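You operate a simulated robot arm through the tools that you are given. There is no shell and no other tool.

You run a simulated robot arm. Do the job below in one go: nothing can be reset, and whatever is moved stays where it is left.

TASK
Back out the green bolt, turn the tab to the blue mark, then tighten all three bolts.
Fine: use the purple driver and put it back. Set down upright: driver.

The check looks at the end state, three seconds after you hand in, the way a careful person would. Anything else that was tipped, shoved, dropped, spilled or broken makes it a failure.

THE ROBOT
A 7-joint arm with a two-finger parallel gripper, fixed in place. Base frame: the origin is at the foot of the arm, x ahead of it, y to its left, z up. Units: m, degrees, N and s.
With the tool pointing down near the work surface it reaches from about 0.1 to 0.82 m from the base axis. Its first joint turns from -115.0 to 115.0 degrees. Payload 3.91 kg.
The tool frame sits at the grasp point between the pads (the TCP): z along the fingers, y along the line on which they close. The tips reach 0.03 m beyond it. Largest opening 0.11 m; finger width 0.02, thickness 0.01; the body of the gripper, 0.048 by 0.112 m, starts 0.055 m behind the TCP.
Orientation is told as [roll, pitch, yaw] about the base's x, y, z axes, in that order, counted from this pose: with the fingers straight down and closing along the base's y, the tool's x points along the base's -x, its y along +y and its z along -z.

THE INTERFACE
- The arm moves only by the tool play_rows. Its argument "steps" is text: rows parted by semicolons, each of 6 numbers parted by spaces: the shift along the tool's x, y, z in units of 200 mm (1.0 is 200 mm), then the turn, a rotation vector about the tool's x, y, z in units of 180 degrees (1.0 is 180 degrees). In form: tx ty tz wx wy wz; .... A call has 1 to 20 rows; each row is the pose to reach, as a shift and turn from the pose commanded when the call began, along the tool's axes at that moment. "grip" is the gripper command, from -1 (shut) to 1 (fully open), values between in proportion, set as the call begins (left out, the last holds). A call with a number of a shift or a turn outside -1 to 1 is refused whole. Each row takes 0.2 s and may step no farther than 0.05 m and 8.6 degrees from the row before; otherwise, or with a gripper value out of range, the whole call is refused. Where a pose cannot be reached the arm comes as near as it can. A force on the tool above 70 N (or 10 N above the force at the start of the call, whichever is more), or a blocked arm, ends the call early, and 0.2 s more pass. The fingers move at their own pace (about 0.153 m/s each) and stop on an object; they squeeze with about 44 N. The grip force told is the motor's: it shows also when the fingers shut on nothing. Time passes only in rows, and 0.2 s behind the last, so rows that repeat a pose let the fingers close. It gives the time, the measured TCP pose, the force on the tool (base axes), the opening and the grip force at its end, in the units of the frame above (readings bear some noise), with the torque about the TCP (base axes, N m) and any sound that the robot's microphone picked up.
- Cameras (640 x 400 px; columns grow to the right, rows downward): "scene" is fixed at [0.0478, 0.6495, 1.3475]; the picture's right is [-0.63, -0.78, 0.00], its down [-0.20, 0.16, -0.97] and it looks along [0.75, -0.61, -0.25] (base axes); focal length 304 px, centre (320, 200). "wrist" rides on the gripper at [0.072, 0.017, -0.103] in the tool frame; the picture's right is [-0.23, 0.97, 0.00], its down [-0.76, -0.18, -0.62] and it looks along [-0.61, -0.14, 0.78] (tool axes); focal length 222 px, centre (320, 200). There is no depth. A picture from a camera that has moved, and an enlarged one, comes with that camera's place and axes in the base frame and with its lens.
- camera(camera): a new picture of that camera. The clock stands still meanwhile.
- raise_lower(by): slides the trunk up (or, below 0, down) by that many m; the arm rides with it, the base frame stays. It gives what a move gives, with no picture.
- close_up(camera, box): a new picture of the part [left, top, right, bottom] of that camera's present view, enlarged. The clock stands still meanwhile.
- hand_in(): hands the job in; it is judged then, once.

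Nothing tells you positions but the pictures and the camera data. Unless the task says otherwise, let go and move clear before handing in.

The tools are called after "Request:" by a JSON object that holds its "op" and its "data". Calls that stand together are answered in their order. play_rows: Moves the arm, as the interface text tells. Its arguments: {"type":"object","properties":{"steps":{"type":"string"},"grip":{"type":"number"}},"required":["steps"]} The other tools are called the same way: raise_lower (by) slides the trunk up or down; camera (camera) takes a picture; close_up (camera, box) takes an enlarged picture of a part of a camera's view; hand_in () hands the job in.

At the start:

```text
time: 0.0
position: [0.5263, 0.122, 1.3825]
tool_rot: [0.0, 0.0, 0.0]
ft_force: [0.3, 0.3, 0.1]
moment: [0.03, 0.01, 0.0]
opening: 0.1097
grip_force: 0.1
trunk travel left (down, up): [-0.85, 0.14]
```

scene: 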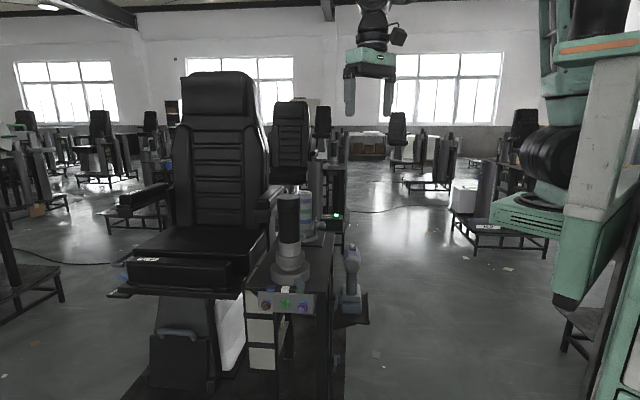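
wrist: 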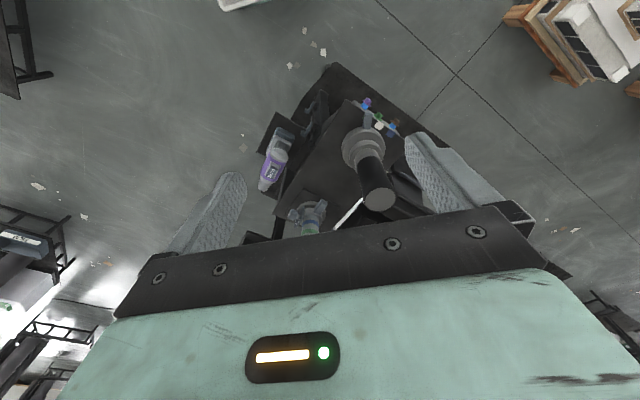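

I see a seat stand with a console carrying three coloured bolts, a post, and a driver with a purple label beside it. I'll enlarge both views before moving.

Request:
{"op": "close_up", "data": {"camera": "scene", "box": [220, 180, 400, 360]}}

Request:
{"op": "close_up", "data": {"camera": "wrist", "box": [220, 50, 460, 250]}}

Request:
{"op": "close_up", "data": {"camera": "scene", "box": [240, 270, 330, 330]}}

```text
2.22 times, centred on (310, 270) of scene
camera zoom: at [0.0478, 0.6495, 1.3475], right [-0.63, -0.78, 0.0], down [-0.2, 0.16, -0.97], along [0.75, -0.61, -0.25], focal length 676 px, centre (342, 44)
```

zoom: 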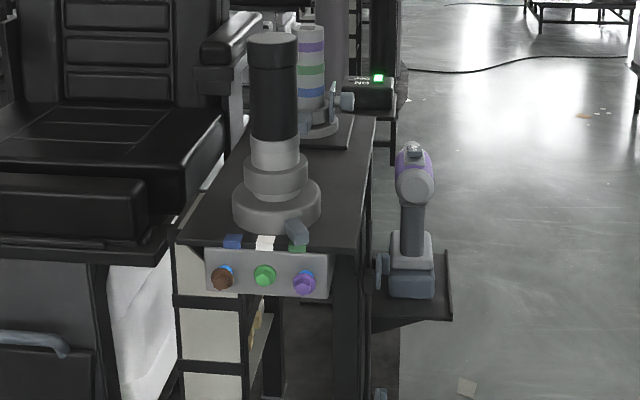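

```text
2.00 times, centred on (340, 150) of wrist
camera zoom: at [0.4534, 0.1397, 1.4857], right [0.23, 0.97, 0.0], down [0.76, -0.18, 0.62], along [0.61, -0.14, -0.78], focal length 444 px, centre (280, 300)
```

zoom: 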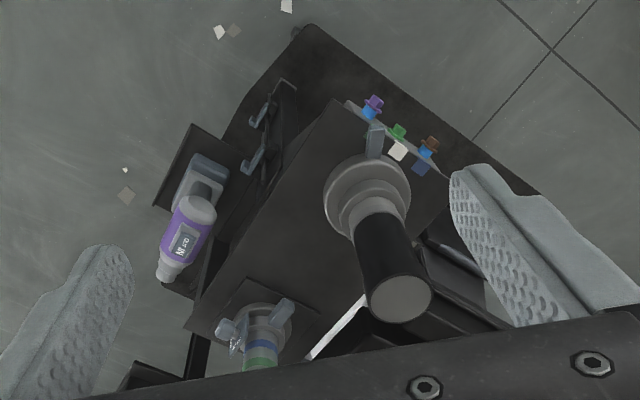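

```text
6.67 times, centred on (285, 300) of scene
camera zoom: at [0.0478, 0.6495, 1.3475], right [-0.63, -0.78, 0.0], down [-0.2, 0.16, -0.97], along [0.75, -0.61, -0.25], focal length 2026 px, centre (553, -467)
```

zoom: 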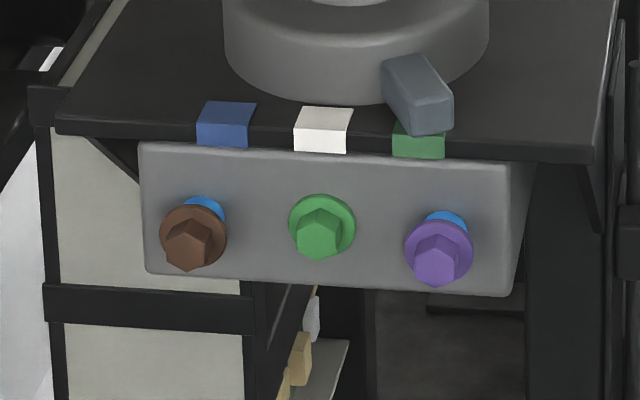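

The tab on the post sits over the green mark. The green bolt looks seated, and the brown and purple ones stand proud. I need more detail on the driver, the banded post behind it and the lit box.

Request:
{"op": "close_up", "data": {"camera": "scene", "box": [290, 180, 350, 240]}}

Request:
{"op": "close_up", "data": {"camera": "scene", "box": [310, 235, 380, 340]}}

Request:
{"op": "close_up", "data": {"camera": "wrist", "box": [250, 100, 330, 200]}}

Request:
{"op": "close_up", "data": {"camera": "wrist", "box": [330, 80, 420, 160]}}

Request:
{"op": "close_up", "data": {"camera": "wrist", "box": [270, 180, 350, 240]}}

```text
6.67 times, centred on (320, 210) of scene
camera zoom: at [0.0478, 0.6495, 1.3475], right [-0.63, -0.78, 0.0], down [-0.2, 0.16, -0.97], along [0.75, -0.61, -0.25], focal length 2026 px, centre (320, 133)
```

zoom: 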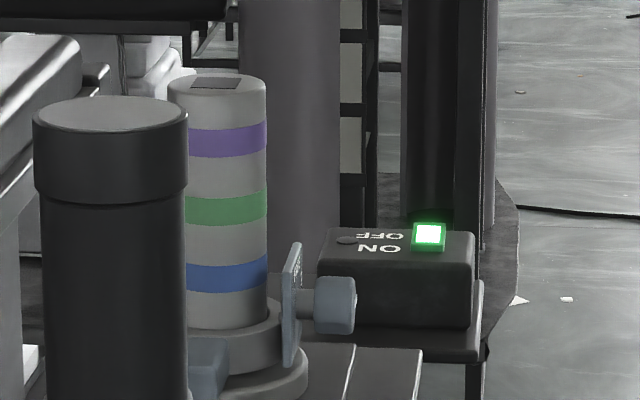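

```text
3.81 times, centred on (345, 288) of scene
camera zoom: at [0.0478, 0.6495, 1.3475], right [-0.63, -0.78, 0.0], down [-0.2, 0.16, -0.97], along [0.75, -0.61, -0.25], focal length 1158 px, centre (225, -133)
```

zoom: 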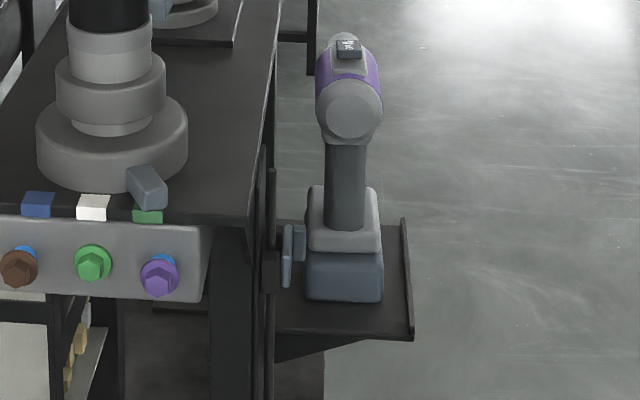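

```text
4.00 times, centred on (290, 150) of wrist
camera zoom: at [0.4534, 0.1397, 1.4857], right [0.23, 0.97, 0.0], down [0.76, -0.18, 0.62], along [0.61, -0.14, -0.78], focal length 888 px, centre (440, 400)
```

zoom: 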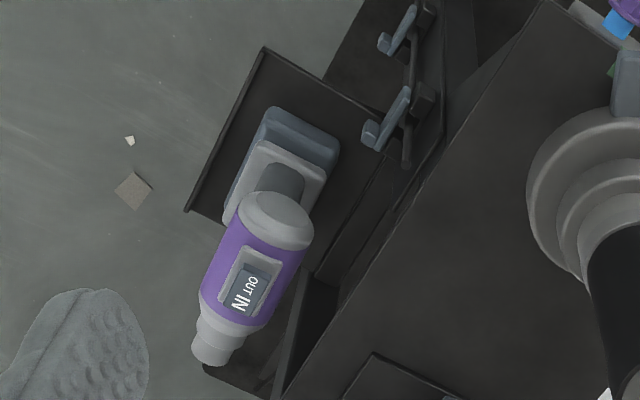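

```text
5.00 times, centred on (375, 120) of wrist
camera zoom: at [0.4534, 0.1397, 1.4857], right [0.23, 0.97, 0.0], down [0.76, -0.18, 0.62], along [0.61, -0.14, -0.78], focal length 1111 px, centre (45, 600)
```

zoom: 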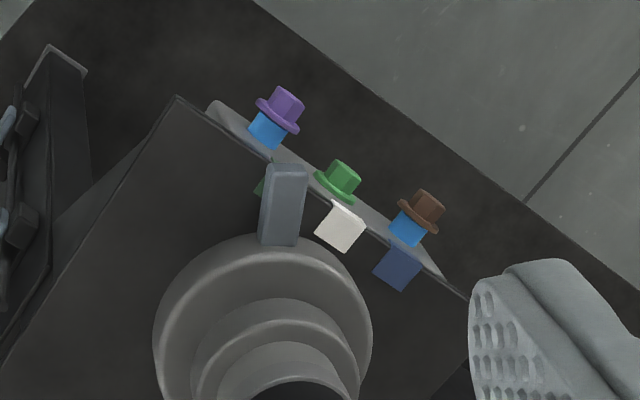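

```text
6.67 times, centred on (310, 210) of wrist
camera zoom: at [0.4534, 0.1397, 1.4857], right [0.23, 0.97, 0.0], down [0.76, -0.18, 0.62], along [0.61, -0.14, -0.78], focal length 1481 px, centre (387, 133)
```

zoom: 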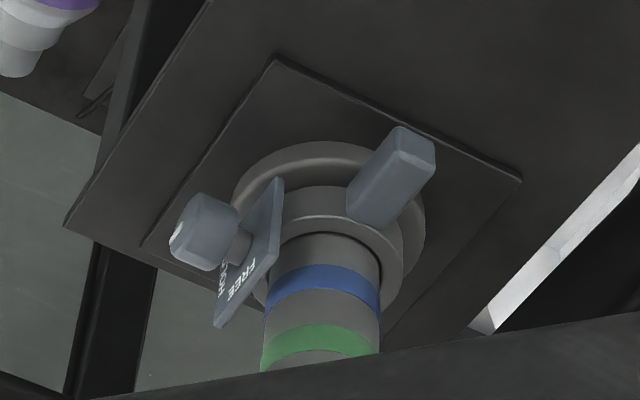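

The driver stands upright on a shelf near (0.75, -0.08, 0.88), with its nose pointing about +x/-y and an IN/OUT rocker on top. The bolts are near (0.645, 0.227), (0.69, 0.255) and (0.72, 0.30) at z 0.85, facing -x/+y. I'll lower the trunk and look closer.

Request:
{"op": "raise_lower", "data": {"by": -0.28}}

```text
time: 2.8
position: [0.5257, 0.1224, 1.1021]
tool_rot: [0.0, 0.0, 0.1]
ft_force: [-0.2, -0.5, -0.2]
moment: [0.0, -0.03, 0.02]
opening: 0.11
grip_force: 0.1
trunk travel left (down, up): [-0.57, 0.42]
```

Next I'll move sideways toward the driver at this height so the wrist camera can view it.

Request:
{"op": "play_rows", "data": {"steps": "0 -0.2 0 0 0 0; 0 -0.4 0 0 0 0; 0 -0.6 0 0 0 0; 0 -0.8 0 0 0 0; 0 -0.85 0 0 0 0", "grip": 1}}

Request:
{"op": "camera", "data": {"camera": "wrist"}}

Request:
{"op": "camera", "data": {"camera": "scene"}}

```text
time: 4.0
position: [0.5247, -0.0464, 1.1025]
tool_rot: [0.1, -0.1, 0.0]
ft_force: [-0.5, 0.1, 0.4]
moment: [-0.03, 0.01, 0.0]
opening: 0.1103
grip_force: 0.1
trunk travel left (down, up): [-0.57, 0.42]
```

```text
taken
camera wrist: at [0.4521, -0.0297, 1.2061], right [0.23, 0.97, 0.0], down [0.76, -0.18, 0.62], along [0.61, -0.14, -0.78], focal length 222 px, centre (320, 200)
```

wrist: 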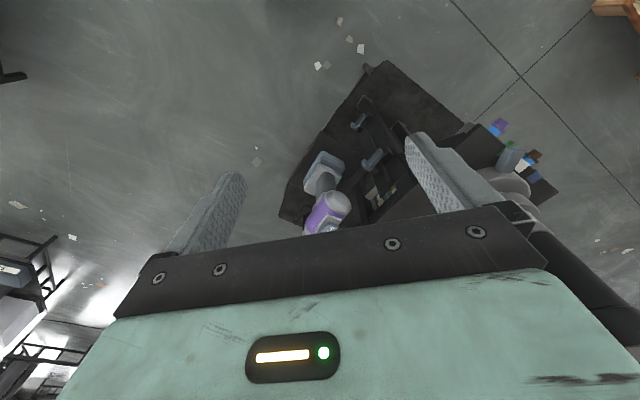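

```text
taken
```

scene: 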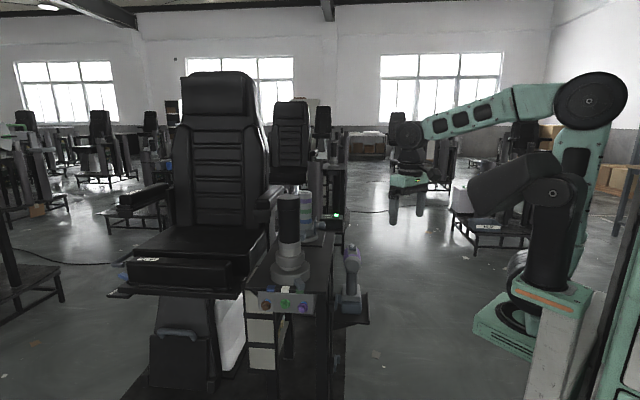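

The palm hides the driver from here. I'll turn the tool 45° to line up with the driver and move above and behind it.

Request:
{"op": "play_rows", "data": {"steps": "-0.09 0.03 0 0 0 0.0417; -0.18 0.06 0 0 0 0.0833; -0.27 0.09 0 0 0 0.125; -0.36 0.12 0 0 0 0.1667; -0.45 0.15 0 0 0 0.2083; -0.54 0.18 0 0 0 0.25", "grip": 1}}

Request:
{"op": "camera", "data": {"camera": "wrist"}}

Request:
{"op": "close_up", "data": {"camera": "wrist", "box": [230, 60, 390, 220]}}

```text
time: 5.4
position: [0.6337, -0.0099, 1.1015]
tool_rot: [-0.1, -0.1, -45.1]
ft_force: [0.5, 0.3, 0.2]
moment: [0.0, 0.0, 0.0]
opening: 0.1102
grip_force: 0.0
trunk travel left (down, up): [-0.57, 0.42]
```

```text
taken
camera wrist: at [0.5941, 0.0533, 1.2057], right [0.85, 0.53, 0.0], down [0.41, -0.67, 0.62], along [0.33, -0.53, -0.78], focal length 222 px, centre (320, 200)
```

wrist: 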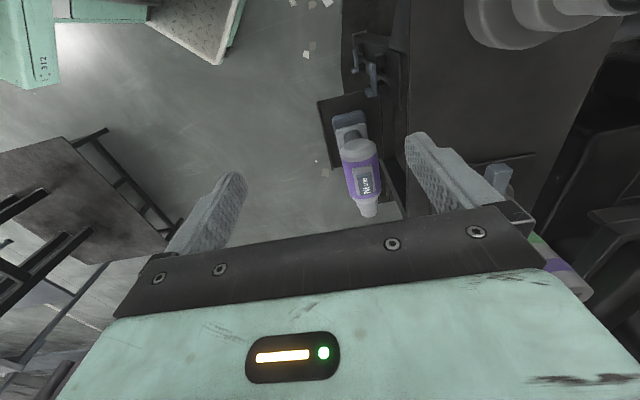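

```text
2.50 times, centred on (310, 140) of wrist
camera zoom: at [0.5941, 0.0533, 1.2057], right [0.85, 0.53, 0.0], down [0.41, -0.67, 0.62], along [0.33, -0.53, -0.78], focal length 555 px, centre (345, 350)
```

zoom: 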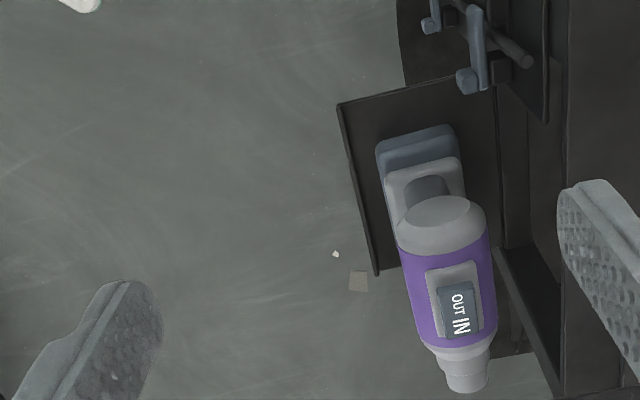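

I can see the driver from above and behind. I'll zoom in on the rocker to read its state and check for a trigger.

Request:
{"op": "close_up", "data": {"camera": "wrist", "box": [330, 130, 390, 220]}}

Request:
{"op": "close_up", "data": {"camera": "wrist", "box": [345, 160, 385, 200]}}

Request:
{"op": "close_up", "data": {"camera": "scene", "box": [335, 235, 375, 275]}}

Request:
{"op": "close_up", "data": {"camera": "wrist", "box": [330, 10, 410, 110]}}

```text
4.44 times, centred on (360, 175) of wrist
camera zoom: at [0.5941, 0.0533, 1.2057], right [0.85, 0.53, 0.0], down [0.41, -0.67, 0.62], along [0.33, -0.53, -0.78], focal length 987 px, centre (142, 311)
```

zoom: 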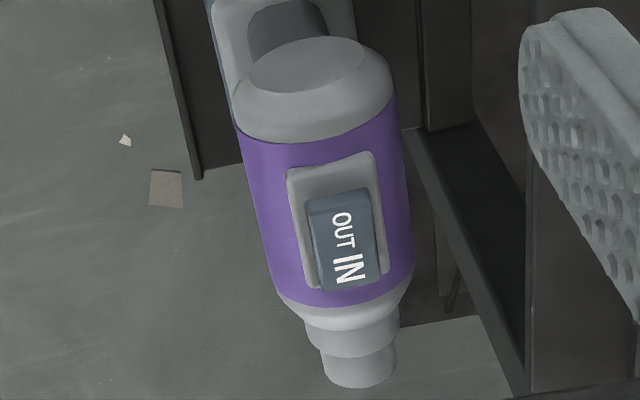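

```text
10.00 times, centred on (365, 180) of wrist
camera zoom: at [0.5941, 0.0533, 1.2057], right [0.85, 0.53, 0.0], down [0.41, -0.67, 0.62], along [0.33, -0.53, -0.78], focal length 2221 px, centre (-130, 400)
```

zoom: 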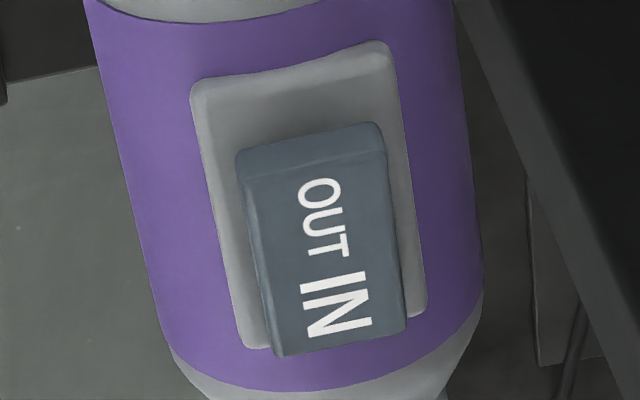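

```text
10.00 times, centred on (355, 255) of scene
camera zoom: at [0.0478, 0.6495, 1.3475], right [-0.63, -0.78, 0.0], down [-0.2, 0.16, -0.97], along [0.75, -0.61, -0.25], focal length 3040 px, centre (-30, -350)
```

zoom: 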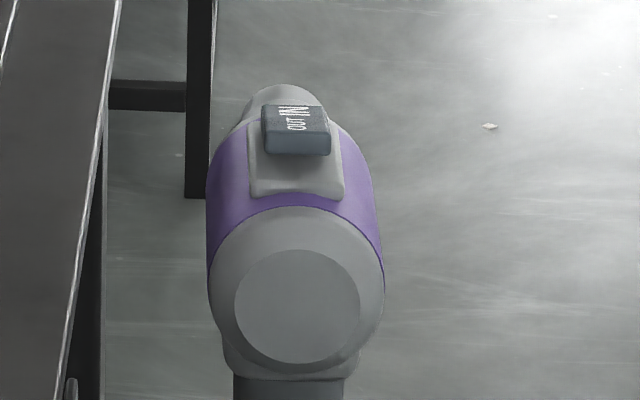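

```text
4.00 times, centred on (370, 60) of wrist
camera zoom: at [0.5941, 0.0533, 1.2057], right [0.85, 0.53, 0.0], down [0.41, -0.67, 0.62], along [0.33, -0.53, -0.78], focal length 888 px, centre (120, 760)
```

zoom: 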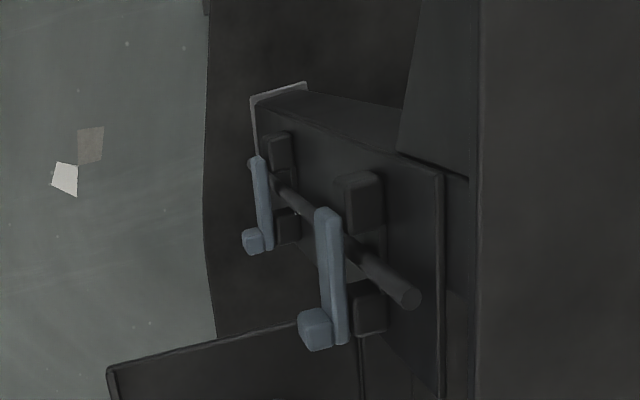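

The rocker looks like IN is pressed down, but I want a side view to confirm that and to look for a trigger. I'll go round to the robot-side flank of the driver at a safe height.

Request:
{"op": "play_rows", "data": {"steps": "-0.055 -0.075 0 0 0 -0.0417; -0.11 -0.15 0 0 0 -0.0833; -0.165 -0.225 0 0 0 -0.125; -0.22 -0.3 0 0 0 -0.1667; -0.275 -0.375 0 0 0 -0.2083; -0.33 -0.45 0 0 0 -0.25; -0.385 -0.525 0 0 0 -0.2917; -0.44 -0.6 0 0 0 -0.3333; -0.495 -0.675 0 0 0 -0.375; -0.55 -0.75 0 0 0 -0.4167; -0.605 -0.825 0 0 0 -0.4583; -0.66 -0.9 0 0 0 -0.5", "grip": 1}}

Request:
{"op": "camera", "data": {"camera": "wrist"}}

```text
time: 8.0
position: [0.6005, -0.2322, 1.1028]
tool_rot: [0.0, 0.0, 45.1]
ft_force: [-0.4, -0.2, 0.8]
moment: [0.01, 0.02, -0.01]
opening: 0.11
grip_force: 0.1
trunk travel left (down, up): [-0.57, 0.42]
```

```text
taken
camera wrist: at [0.5371, -0.2714, 1.2052], right [-0.53, 0.85, 0.0], down [0.66, 0.41, 0.62], along [0.53, 0.33, -0.78], focal length 222 px, centre (320, 200)
```

wrist: 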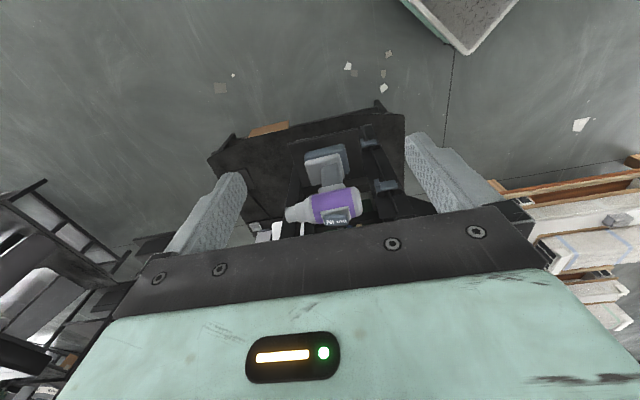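

I'll tilt the fingers forward 40° and descend beside the driver for a near-horizontal look at it.

Request:
{"op": "play_rows", "data": {"steps": "-0.036 -0.028 0.15 0 -0.037 0; -0.073 -0.057 0.3 0 -0.074 0; -0.11 -0.085 0.45 0 -0.111 0; -0.146 -0.113 0.6 0 -0.148 0; -0.183 -0.142 0.75 0 -0.185 0; -0.219 -0.17 0.9 0 -0.222 0", "grip": 1}}

Request:
{"op": "camera", "data": {"camera": "wrist"}}

Request:
{"op": "close_up", "data": {"camera": "wrist", "box": [240, 80, 400, 220]}}

```text
time: 9.4
position: [0.6559, -0.2242, 0.9224]
tool_rot: [-0.1, -40.1, 45.1]
ft_force: [0.3, 1.4, 0.0]
moment: [-0.03, 0.01, -0.02]
opening: 0.1099
grip_force: 0.1
trunk travel left (down, up): [-0.57, 0.42]
```

```text
taken
camera wrist: at [0.5573, -0.2986, 0.9552], right [-0.57, 0.81, 0.15], down [0.25, 0.0, 0.97], along [0.78, 0.58, -0.21], focal length 222 px, centre (320, 200)
```

wrist: 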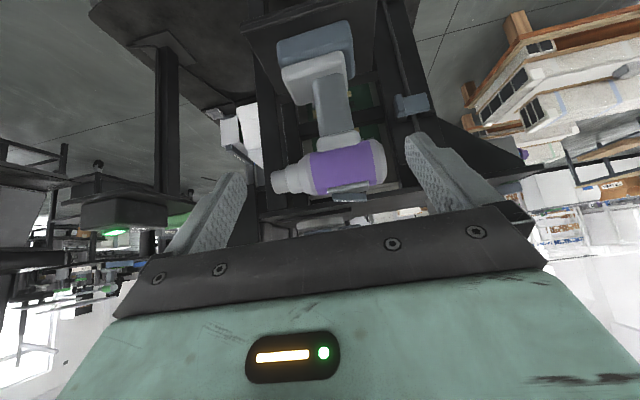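

```text
2.86 times, centred on (320, 150) of wrist
camera zoom: at [0.5573, -0.2986, 0.9552], right [-0.57, 0.81, 0.15], down [0.25, 0.0, 0.97], along [0.78, 0.58, -0.21], focal length 635 px, centre (320, 343)
```

zoom: 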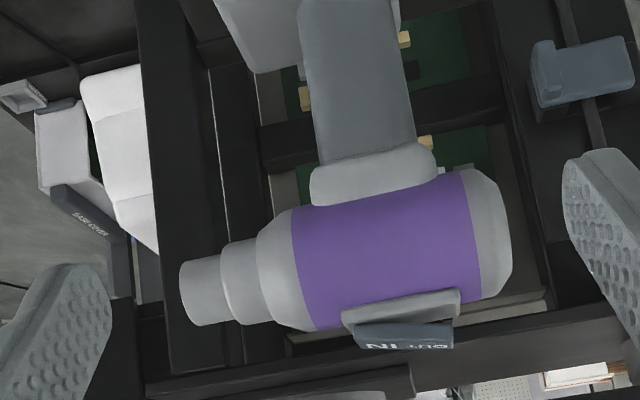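

There is no trigger on the driver. I'll zoom in on the rocker's side profile.

Request:
{"op": "close_up", "data": {"camera": "wrist", "box": [315, 170, 365, 210]}}

Request:
{"op": "close_up", "data": {"camera": "wrist", "box": [240, 0, 400, 120]}}

```text
10.00 times, centred on (340, 190) of wrist
camera zoom: at [0.5573, -0.2986, 0.9552], right [-0.57, 0.81, 0.15], down [0.25, 0.0, 0.97], along [0.78, 0.58, -0.21], focal length 2221 px, centre (120, 300)
```

zoom: 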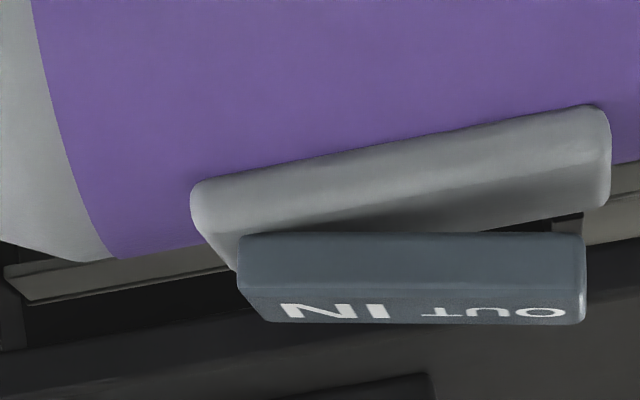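

```text
3.33 times, centred on (320, 60) of wrist
camera zoom: at [0.5573, -0.2986, 0.9552], right [-0.57, 0.81, 0.15], down [0.25, 0.0, 0.97], along [0.78, 0.58, -0.21], focal length 740 px, centre (320, 667)
```

zoom: 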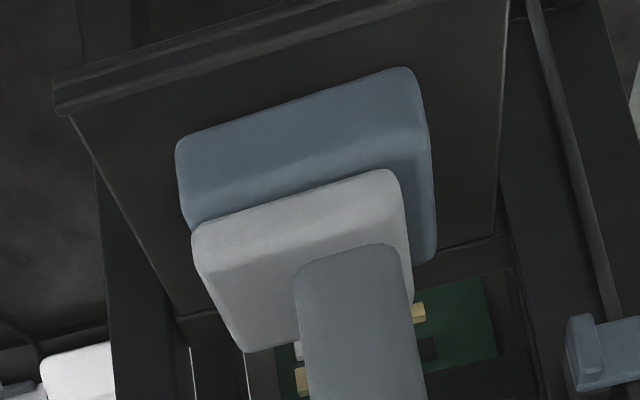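

The rocker's nose (IN) end is pressed and its rear (OUT) end stands up, so the driver is set to IN. The driver axis runs from about (0.73, -0.048) to (0.85, -0.162) at z 0.852. I'll straighten up, turn back over the driver and shut the fingers so I can press the OUT end.

Request:
{"op": "play_rows", "data": {"steps": "-0.091 0 -0.109 0 0.037 0; -0.182 0 -0.217 0 0.074 0; -0.274 0 -0.326 0 0.111 0; -0.365 0 -0.434 0 0.148 0; -0.456 0 -0.543 0 0.185 0; -0.547 0 -0.651 0 0.2222 0", "grip": -1}}

```text
time: 10.8
position: [0.6541, -0.2259, 1.0928]
tool_rot: [0.0, 0.3, 45.1]
ft_force: [-0.9, 0.1, 0.4]
moment: [0.02, 0.02, 0.07]
opening: 0.0
grip_force: 37.8
trunk travel left (down, up): [-0.57, 0.42]
```

Request:
{"op": "play_rows", "data": {"steps": "-0.076 0.028 0.018 0 0 0.0412; -0.152 0.056 0.036 0 0 0.0823; -0.227 0.084 0.054 0 0 0.1235; -0.303 0.112 0.072 0 0 0.1647; -0.379 0.14 0.09 0 0 0.2058; -0.455 0.168 0.108 0 0 0.247; -0.53 0.196 0.125 0 0 0.2882; -0.606 0.224 0.143 0 0 0.3293; -0.682 0.252 0.161 0 0 0.3705; -0.758 0.28 0.179 0 0 0.4117; -0.833 0.308 0.197 0 0 0.4528; -0.909 0.336 0.215 0 0 0.494"}}

Request:
{"op": "camera", "data": {"camera": "wrist"}}

Request:
{"op": "close_up", "data": {"camera": "wrist", "box": [260, 40, 400, 240]}}

Request:
{"op": "close_up", "data": {"camera": "scene", "box": [300, 180, 400, 280]}}

```text
time: 13.4
position: [0.7351, -0.0498, 1.0489]
tool_rot: [-0.1, 0.0, -44.1]
ft_force: [-0.9, 0.2, 0.2]
moment: [-0.05, -0.02, 0.0]
opening: 0.0
grip_force: 37.8
trunk travel left (down, up): [-0.57, 0.42]
```

```text
taken
camera wrist: at [0.6956, 0.0131, 1.1531], right [0.84, 0.54, 0.0], down [0.42, -0.66, 0.62], along [0.34, -0.52, -0.78], focal length 222 px, centre (320, 200)
```

wrist: 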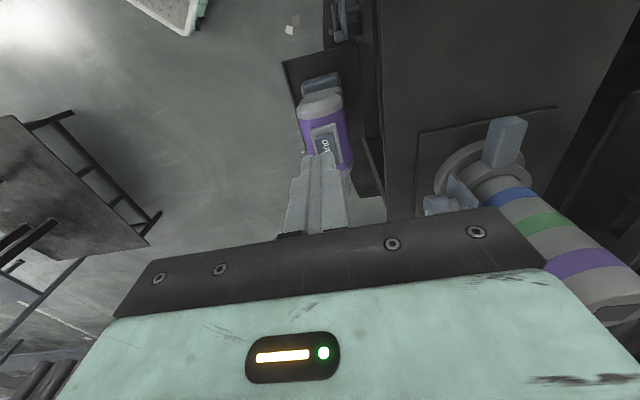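

```text
2.00 times, centred on (330, 140) of wrist
camera zoom: at [0.6956, 0.0131, 1.1531], right [0.84, 0.54, 0.0], down [0.42, -0.66, 0.62], along [0.34, -0.52, -0.78], focal length 444 px, centre (300, 320)
```

zoom: 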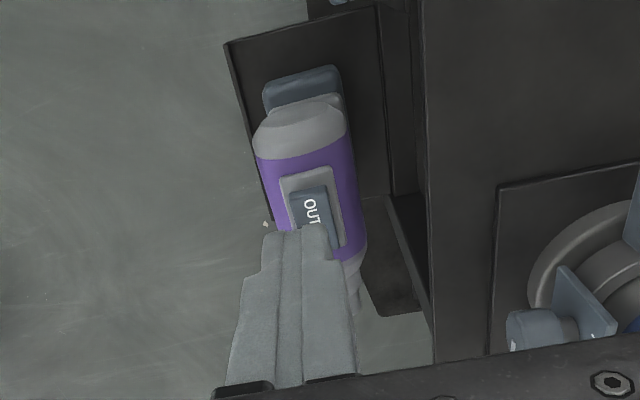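

```text
4.00 times, centred on (350, 230) of scene
camera zoom: at [0.0478, 0.6495, 1.3475], right [-0.63, -0.78, 0.0], down [-0.2, 0.16, -0.97], along [0.75, -0.61, -0.25], focal length 1216 px, centre (200, 80)
```

zoom: 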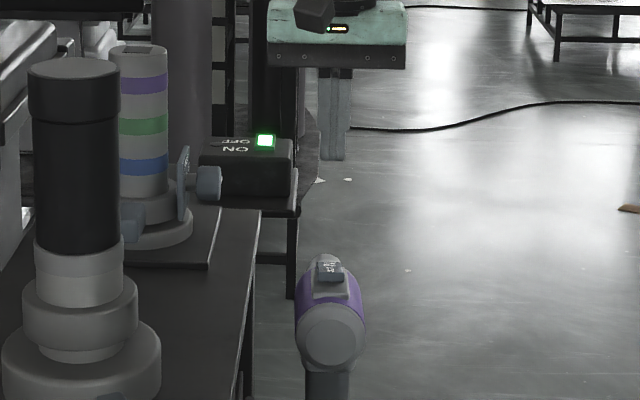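

The shut fingertips line up with the driver axis. The rear edge of the rocker is near (0.756, -0.070, 0.903), so I'll move above it and stop just short of contact.

Request:
{"op": "play_rows", "data": {"steps": "-0.167 0 0 0 0 0; -0.167 0 0.2 0 0 0; -0.167 0 0.4 0 0 0; -0.167 0 0.5 0 0 0"}}

Request:
{"op": "close_up", "data": {"camera": "wrist", "box": [260, 40, 400, 240]}}

Request:
{"op": "close_up", "data": {"camera": "scene", "box": [330, 220, 380, 270]}}

```text
time: 14.4
position: [0.7609, -0.0712, 0.948]
tool_rot: [0.0, -0.1, -43.9]
ft_force: [-0.9, -0.3, 0.6]
moment: [0.0, 0.0, -0.03]
opening: 0.0001
grip_force: 37.7
trunk travel left (down, up): [-0.57, 0.42]
```

```text
2.00 times, centred on (330, 140) of wrist
camera zoom: at [0.7189, -0.0081, 1.0507], right [0.84, 0.54, 0.0], down [0.43, -0.66, 0.62], along [0.34, -0.52, -0.78], focal length 444 px, centre (300, 320)
```

zoom: 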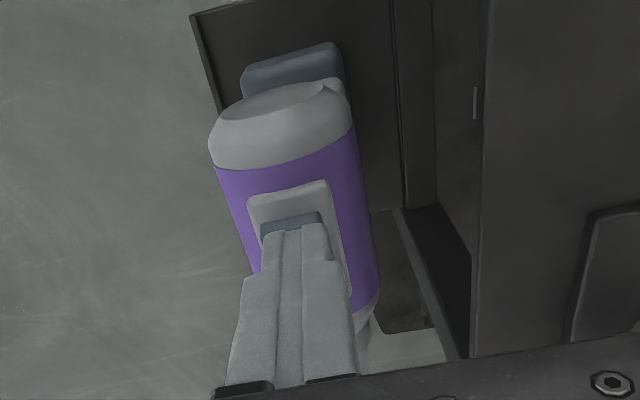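

```text
8.00 times, centred on (355, 245) of scene
camera zoom: at [0.0478, 0.6495, 1.3475], right [-0.63, -0.78, 0.0], down [-0.2, 0.16, -0.97], along [0.75, -0.61, -0.25], focal length 2432 px, centre (40, -160)
```

zoom: 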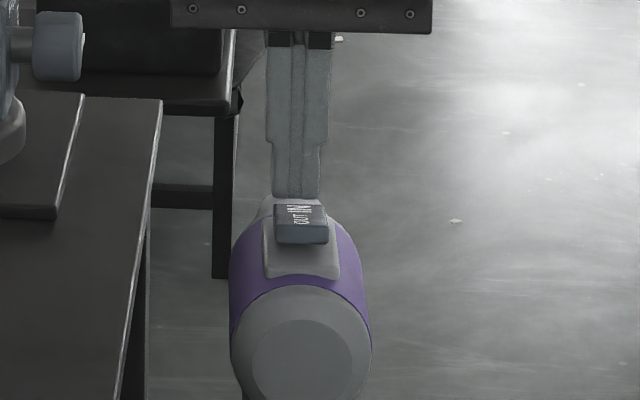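

The fingertips are slightly forward of where I want them, so I'll ease back 5 mm and come down close to the rocker's rear end.

Request:
{"op": "play_rows", "data": {"steps": "0.025 0 0 0 0 0; 0.025 0 0.03 0 0 0; 0.025 0 0.06 0 0 0"}}

Request:
{"op": "play_rows", "data": {"steps": "0 0 0.01 0 0 0; 0 0 0.02 0 0 0"}}

Request:
{"op": "play_rows", "data": {"steps": "0 0 0.01 0 0 0"}}

Request:
{"op": "close_up", "data": {"camera": "scene", "box": [330, 220, 380, 270]}}

```text
time: 15.2
position: [0.7568, -0.0684, 0.9357]
tool_rot: [-0.1, 0.1, -44.0]
ft_force: [0.3, -0.3, -0.9]
moment: [0.01, 0.01, -0.02]
opening: 0.0001
grip_force: 37.5
trunk travel left (down, up): [-0.57, 0.42]
```

```text
time: 15.8
position: [0.7573, -0.0687, 0.933]
tool_rot: [-0.1, 0.1, -43.9]
ft_force: [-1.2, 0.5, 1.8]
moment: [0.01, 0.02, -0.02]
opening: 0.0
grip_force: 38.2
trunk travel left (down, up): [-0.57, 0.42]
```

```text
time: 16.2
position: [0.757, -0.0688, 0.9309]
tool_rot: [0.0, 0.1, -43.9]
ft_force: [-0.3, 0.2, 1.0]
moment: [0.01, -0.01, -0.01]
opening: 0.0
grip_force: 37.7
trunk travel left (down, up): [-0.57, 0.42]
```

```text
8.00 times, centred on (355, 245) of scene
camera zoom: at [0.0478, 0.6495, 1.3475], right [-0.63, -0.78, 0.0], down [-0.2, 0.16, -0.97], along [0.75, -0.61, -0.25], focal length 2432 px, centre (40, -160)
```

zoom: 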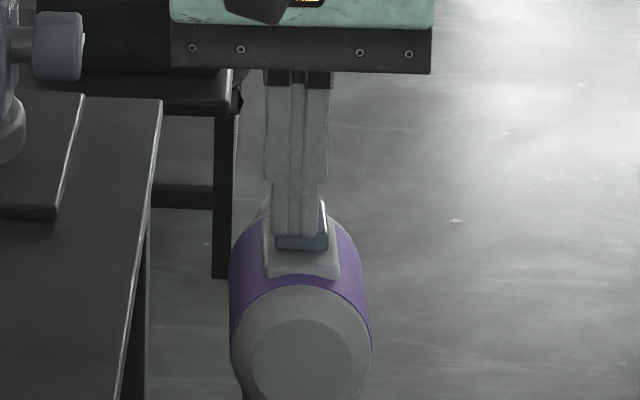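

Contact is light so far and the rocker's rear seems to be moving down, so I'll keep pressing in small steps.

Request:
{"op": "play_rows", "data": {"steps": "0 0 0.01 0 0 0"}}

Request:
{"op": "play_rows", "data": {"steps": "0 0 0.01 0 0 0"}}

Request:
{"op": "close_up", "data": {"camera": "scene", "box": [330, 220, 380, 270]}}

Request:
{"op": "close_up", "data": {"camera": "wrist", "box": [260, 40, 400, 240]}}

```text
time: 16.6
position: [0.7568, -0.0677, 0.9303]
tool_rot: [0.0, 0.0, -43.9]
ft_force: [-0.1, -0.7, 0.1]
moment: [0.02, 0.02, 0.05]
opening: 0.0002
grip_force: 37.7
trunk travel left (down, up): [-0.57, 0.42]
```

```text
time: 17.0
position: [0.7584, -0.0677, 0.9275]
tool_rot: [0.0, -0.1, -43.9]
ft_force: [-0.2, -0.9, 0.0]
moment: [-0.01, 0.0, -0.02]
opening: 0.0001
grip_force: 37.5
trunk travel left (down, up): [-0.57, 0.42]
```

```text
8.00 times, centred on (355, 245) of scene
camera zoom: at [0.0478, 0.6495, 1.3475], right [-0.63, -0.78, 0.0], down [-0.2, 0.16, -0.97], along [0.75, -0.61, -0.25], focal length 2432 px, centre (40, -160)
```

zoom: 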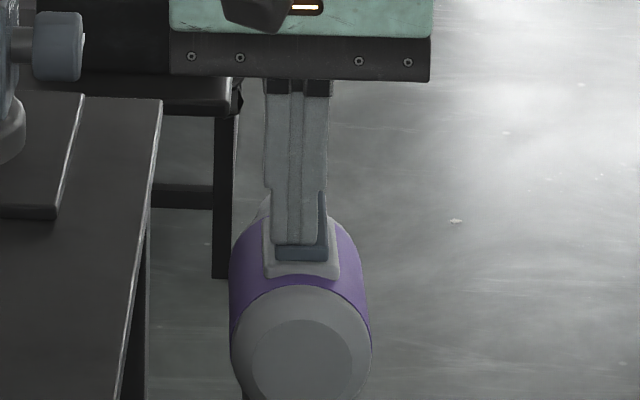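

```text
2.00 times, centred on (330, 140) of wrist
camera zoom: at [0.7166, -0.0057, 1.0302], right [0.84, 0.54, 0.0], down [0.43, -0.66, 0.62], along [0.34, -0.52, -0.78], focal length 444 px, centre (300, 320)
```

zoom: 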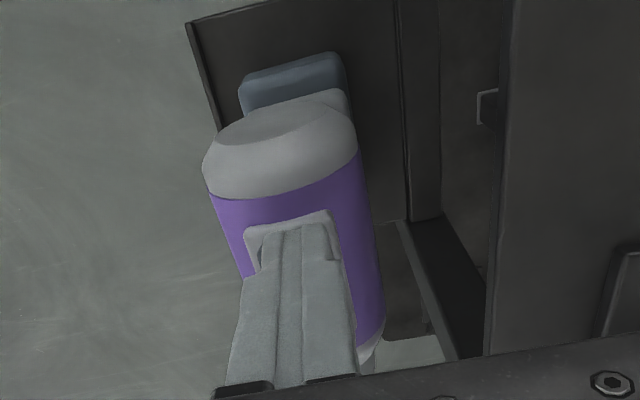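

The front of the rocker now seems to stand up beside the finger. I'll lift off and check.

Request:
{"op": "play_rows", "data": {"steps": "0 0 -0.1 0 0 0; 0.1 0 -0.3 0 0 0; 0.2 0 -0.5 0 0 0; 0.3 0 -0.6 0 0 0"}}

Request:
{"op": "close_up", "data": {"camera": "scene", "box": [335, 235, 375, 275]}}

Request:
{"op": "close_up", "data": {"camera": "wrist", "box": [270, 80, 390, 200]}}

```text
time: 18.0
position: [0.7144, -0.0272, 1.0494]
tool_rot: [-0.2, -0.1, -43.9]
ft_force: [0.1, 1.2, 0.9]
moment: [0.04, -0.02, 0.0]
opening: 0.0
grip_force: 37.7
trunk travel left (down, up): [-0.57, 0.42]
```

```text
10.00 times, centred on (355, 255) of scene
camera zoom: at [0.0478, 0.6495, 1.3475], right [-0.63, -0.78, 0.0], down [-0.2, 0.16, -0.97], along [0.75, -0.61, -0.25], focal length 3040 px, centre (-30, -350)
```

zoom: 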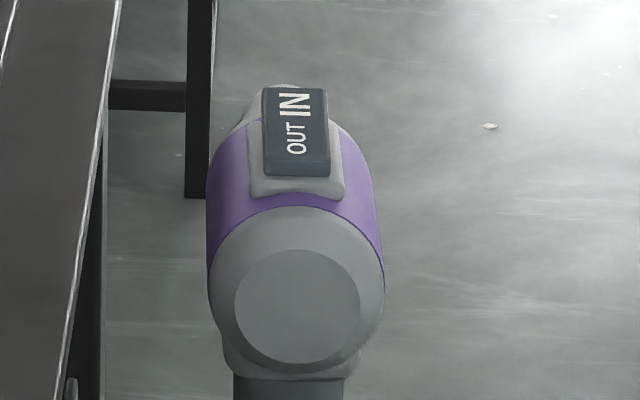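

```text
3.33 times, centred on (330, 140) of wrist
camera zoom: at [0.6745, 0.036, 1.1523], right [0.84, 0.54, 0.0], down [0.43, -0.66, 0.62], along [0.34, -0.52, -0.78], focal length 740 px, centre (287, 400)
```

zoom: 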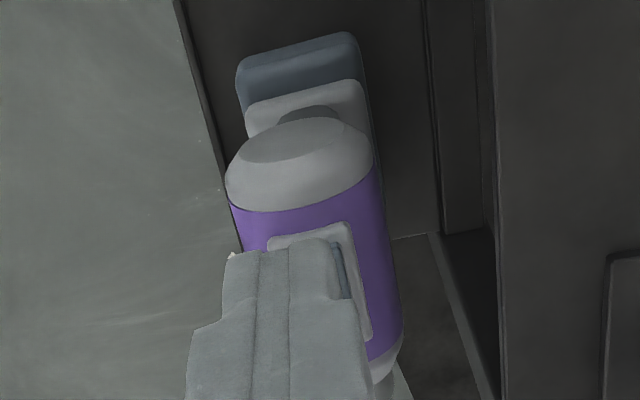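

The rocker is now on OUT (its rear is down and IN stands up), and the driver hasn't moved. I'll open partway and position above the body with the fingers straddling it.

Request:
{"op": "play_rows", "data": {"steps": "-0.12 -0.005 0 0 0 0; -0.24 -0.01 0.08 0 0 0; -0.36 -0.015 0.16 0 0 0; -0.447 -0.02 0.24 0 0 0; -0.447 -0.02 0.32 0 0 0", "grip": 0.545}}

Request:
{"op": "camera", "data": {"camera": "wrist"}}

Request:
{"op": "close_up", "data": {"camera": "scene", "box": [315, 200, 395, 280]}}

```text
time: 19.2
position: [0.7755, -0.092, 0.9832]
tool_rot: [0.0, 0.0, -43.9]
ft_force: [0.3, 0.5, -0.3]
moment: [0.03, -0.03, -0.01]
opening: 0.0851
grip_force: 0.0
trunk travel left (down, up): [-0.57, 0.42]
```

```text
taken
camera wrist: at [0.7351, -0.0287, 1.0865], right [0.84, 0.54, 0.0], down [0.43, -0.66, 0.62], along [0.34, -0.52, -0.78], focal length 222 px, centre (320, 200)
```

wrist: 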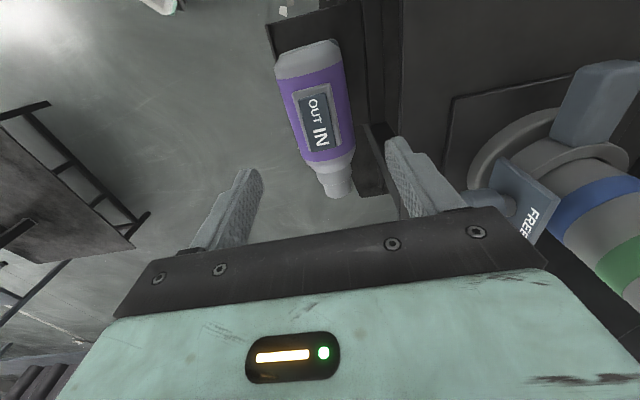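

```text
5.00 times, centred on (355, 240) of scene
camera zoom: at [0.0478, 0.6495, 1.3475], right [-0.63, -0.78, 0.0], down [-0.2, 0.16, -0.97], along [0.75, -0.61, -0.25], focal length 1520 px, centre (145, 0)
```

zoom: 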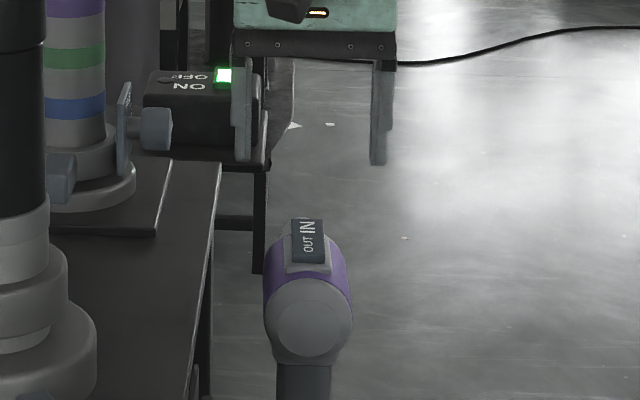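

The fingers are centred to within about 2–3 mm of the body. I'll correct that and descend so the pads straddle the purple barrel at axis height.

Request:
{"op": "play_rows", "data": {"steps": "0.015 0.0125 0.1 0 0 -0.005; 0.015 0.0125 0.25 0 0 -0.005; 0.015 0.0125 0.4 0 0 -0.005; 0.015 0.0125 0.5 0 0 -0.005; 0.015 0.0125 0.58 0 0 -0.005", "grip": 0.545}}

Request:
{"op": "camera", "data": {"camera": "wrist"}}

Request:
{"op": "close_up", "data": {"camera": "scene", "box": [315, 220, 395, 300]}}

```text
time: 20.4
position: [0.7762, -0.0885, 0.8656]
tool_rot: [0.0, 0.0, -43.1]
ft_force: [0.6, -0.3, -0.5]
moment: [0.02, -0.02, 0.0]
opening: 0.0849
grip_force: 0.1
trunk travel left (down, up): [-0.57, 0.42]
```

```text
taken
camera wrist: at [0.7341, -0.0252, 0.969], right [0.83, 0.56, 0.0], down [0.44, -0.65, 0.62], along [0.35, -0.52, -0.78], focal length 222 px, centre (320, 200)
```

wrist: 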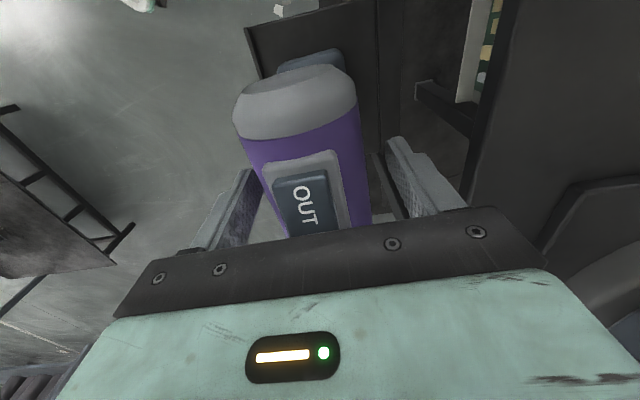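

```text
5.00 times, centred on (355, 260) of scene
camera zoom: at [0.0478, 0.6495, 1.3475], right [-0.63, -0.78, 0.0], down [-0.2, 0.16, -0.97], along [0.75, -0.61, -0.25], focal length 1520 px, centre (145, -100)
```

zoom: 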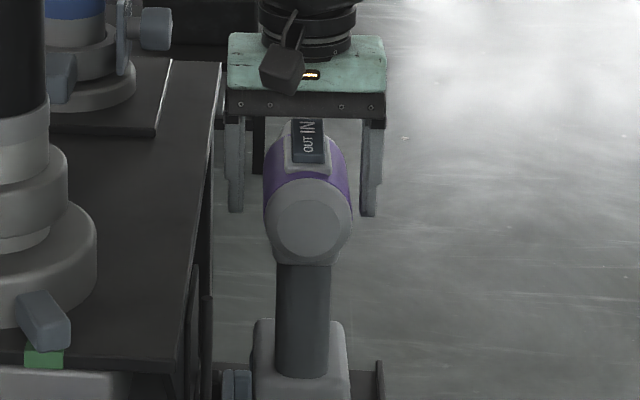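

The fingers straddle the barrel with a small gap each side. I'll close in two stages to grip it gently.

Request:
{"op": "play_rows", "data": {"steps": "0 0 0 0 0 0; 0 0 0 0 0 0", "grip": 0.22}}

Request:
{"op": "play_rows", "data": {"steps": "0 0 0 0 0 0; 0 0 0 0 0 0; 0 0 0 0 0 0; 0 0 0 0 0 0", "grip": -1}}

Request:
{"op": "close_up", "data": {"camera": "scene", "box": [315, 220, 395, 320]}}

```text
time: 21.0
position: [0.7757, -0.0868, 0.8652]
tool_rot: [0.0, 0.0, -43.0]
ft_force: [-0.2, -0.6, 0.4]
moment: [0.0, 0.06, 0.04]
opening: 0.0676
grip_force: 0.3
trunk travel left (down, up): [-0.57, 0.42]
```

```text
time: 22.0
position: [0.7759, -0.0873, 0.8661]
tool_rot: [0.0, 0.0, -43.0]
ft_force: [0.0, -0.5, -0.4]
moment: [0.1, -0.09, -0.03]
opening: 0.0611
grip_force: 43.7
trunk travel left (down, up): [-0.57, 0.42]
```

```text
4.00 times, centred on (355, 270) of scene
camera zoom: at [0.0478, 0.6495, 1.3475], right [-0.63, -0.78, 0.0], down [-0.2, 0.16, -0.97], along [0.75, -0.61, -0.25], focal length 1216 px, centre (180, -80)
```

zoom: 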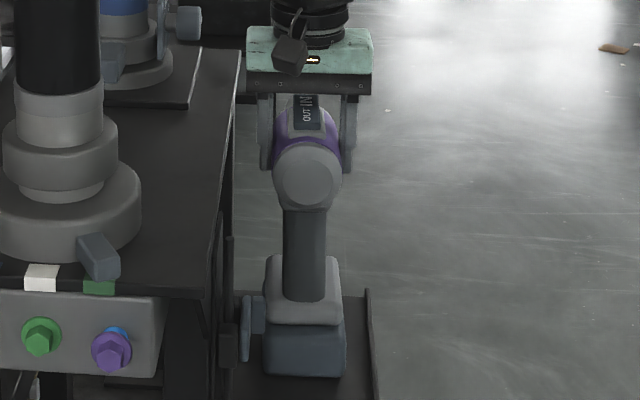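

The driver is gripped on a 61 mm barrel, and I'll remember this pose (0.776, -0.087, 0.866, yaw -43) for putting it back. Next I'll lift straight up and check it hangs level.

Request:
{"op": "play_rows", "data": {"steps": "0 0 -0.05 0 0 0; 0 0 -0.1 0 0 0; 0 0 -0.2 0 0 0; 0 0 -0.3 0 0 0; 0 0 -0.4 0 0 0; 0 0 -0.5 0 0 0; 0 0 -0.6 0 0 0; 0 0 -0.6 0 0 0", "grip": -1}}

Request:
{"op": "close_up", "data": {"camera": "scene", "box": [295, 180, 415, 320]}}

Request:
{"op": "camera", "data": {"camera": "wrist"}}

```text
time: 23.8
position: [0.7767, -0.088, 0.9874]
tool_rot: [-0.1, 0.1, -43.0]
ft_force: [0.3, -0.2, -9.2]
moment: [0.01, 0.01, 0.01]
opening: 0.061
grip_force: 44.2
trunk travel left (down, up): [-0.57, 0.42]
```

```text
2.86 times, centred on (355, 250) of scene
camera zoom: at [0.0478, 0.6495, 1.3475], right [-0.63, -0.78, 0.0], down [-0.2, 0.16, -0.97], along [0.75, -0.61, -0.25], focal length 868 px, centre (220, 57)
```

zoom: 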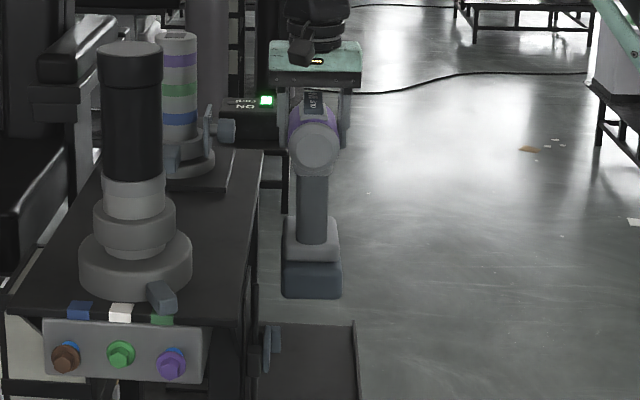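

```text
taken
camera wrist: at [0.7342, -0.0259, 1.091], right [0.83, 0.56, 0.0], down [0.44, -0.65, 0.62], along [0.35, -0.52, -0.78], focal length 222 px, centre (320, 200)
```

wrist: 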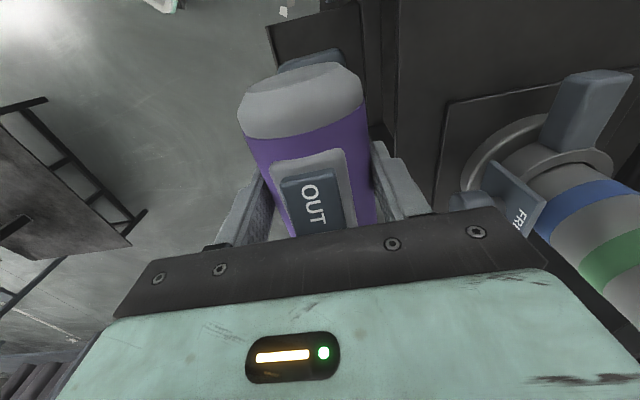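

The driver hangs level at about 0.94 kg with almost no moment. I'll carry it straight back, clear of the hooks and table, and then over in front of the bolt panel.

Request:
{"op": "play_rows", "data": {"steps": "0.1 0 0 0 0 0; 0.25 0 0 0 0 0; 0.4 0 0 0 0 0; 0.55 0 0 0 0 0; 0.7 0 0 0 0 0; 0.85 0 0 0 0 0; 1.0 0 0 0 0 0"}}

Request:
{"op": "play_rows", "data": {"steps": "0.15 0 0 0 0 0; 0.3 0 0 0 0 0; 0.45 0 0 0 0 0; 0.6 0 0 0 0 0; 0.75 0 0 0 0 0; 0.9 0 0 0 0 0; 1.0 0 0 0 0 0"}}

Request:
{"op": "camera", "data": {"camera": "scene"}}

Request:
{"op": "camera", "data": {"camera": "wrist"}}

```text
time: 25.4
position: [0.6292, 0.0501, 0.9875]
tool_rot: [0.0, 0.0, -43.0]
ft_force: [0.8, -0.3, -9.6]
moment: [0.0, 0.02, 0.01]
opening: 0.0607
grip_force: 44.1
trunk travel left (down, up): [-0.57, 0.42]
```

```text
time: 27.0
position: [0.4834, 0.1822, 0.9873]
tool_rot: [0.0, -0.1, -43.0]
ft_force: [0.9, 1.0, -8.7]
moment: [0.06, 0.07, 0.0]
opening: 0.061
grip_force: 43.7
trunk travel left (down, up): [-0.57, 0.42]
```

```text
taken
```

scene: 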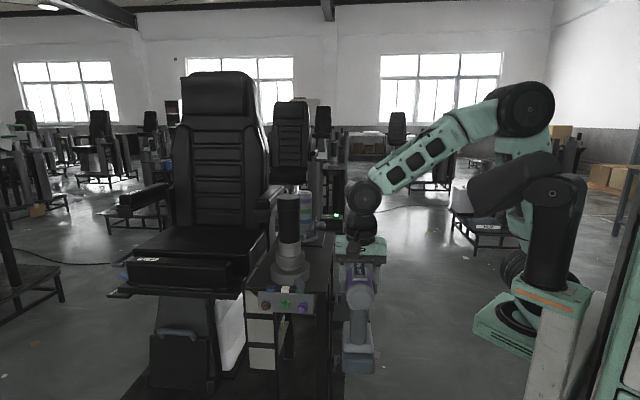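

```text
taken
camera wrist: at [0.4408, 0.2452, 1.0905], right [0.83, 0.56, 0.0], down [0.44, -0.65, 0.62], along [0.35, -0.52, -0.78], focal length 222 px, centre (320, 200)
```

wrist: 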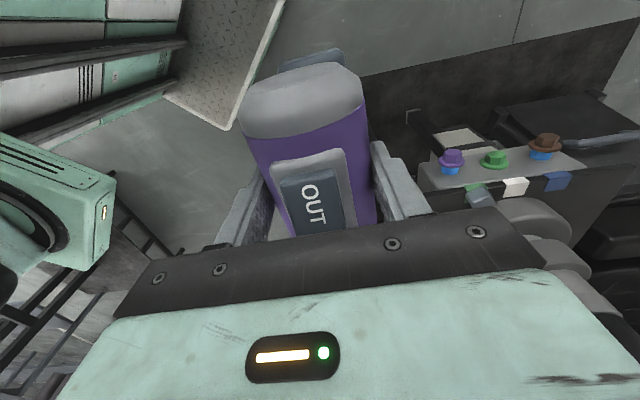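

The wrist camera now sees all three bolts beside the driver. I'll zoom in to measure them.

Request:
{"op": "close_up", "data": {"camera": "wrist", "box": [420, 120, 590, 220]}}

Request:
{"op": "close_up", "data": {"camera": "scene", "box": [250, 280, 330, 330]}}

Request:
{"op": "close_up", "data": {"camera": "scene", "box": [320, 220, 400, 380]}}

```text
3.76 times, centred on (505, 170) of wrist
camera zoom: at [0.4408, 0.2452, 1.0905], right [0.83, 0.56, 0.0], down [0.44, -0.65, 0.62], along [0.35, -0.52, -0.78], focal length 836 px, centre (-376, 313)
```

zoom: 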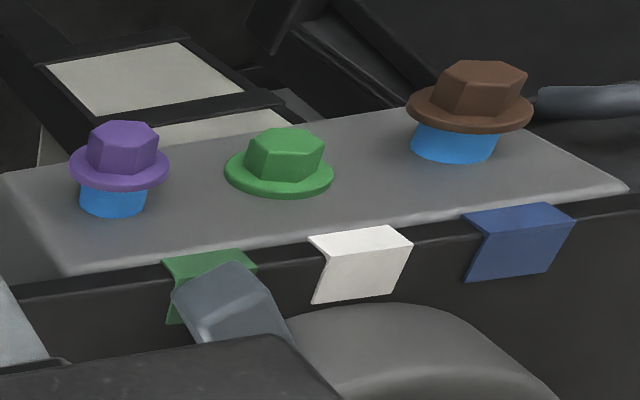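

```text
8.00 times, centred on (290, 305) of scene
camera zoom: at [0.0478, 0.6495, 1.3475], right [-0.63, -0.78, 0.0], down [-0.2, 0.16, -0.97], along [0.75, -0.61, -0.25], focal length 2432 px, centre (560, -640)
```

zoom: 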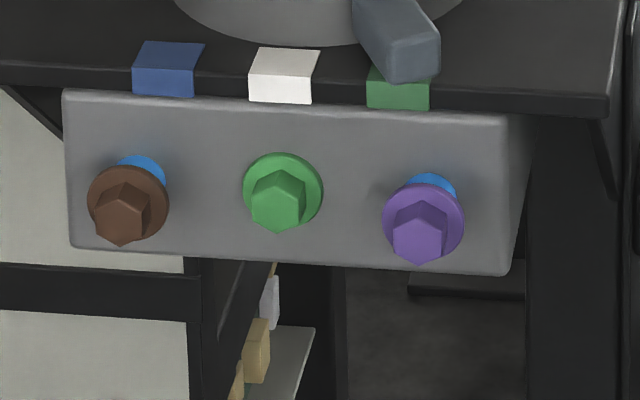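

```text
2.50 times, centred on (360, 300) of scene
camera zoom: at [0.0478, 0.6495, 1.3475], right [-0.63, -0.78, 0.0], down [-0.2, 0.16, -0.97], along [0.75, -0.61, -0.25], focal length 760 px, centre (220, -50)
```

zoom: 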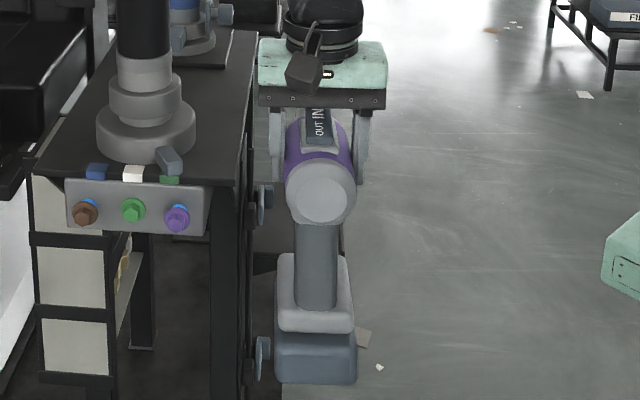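

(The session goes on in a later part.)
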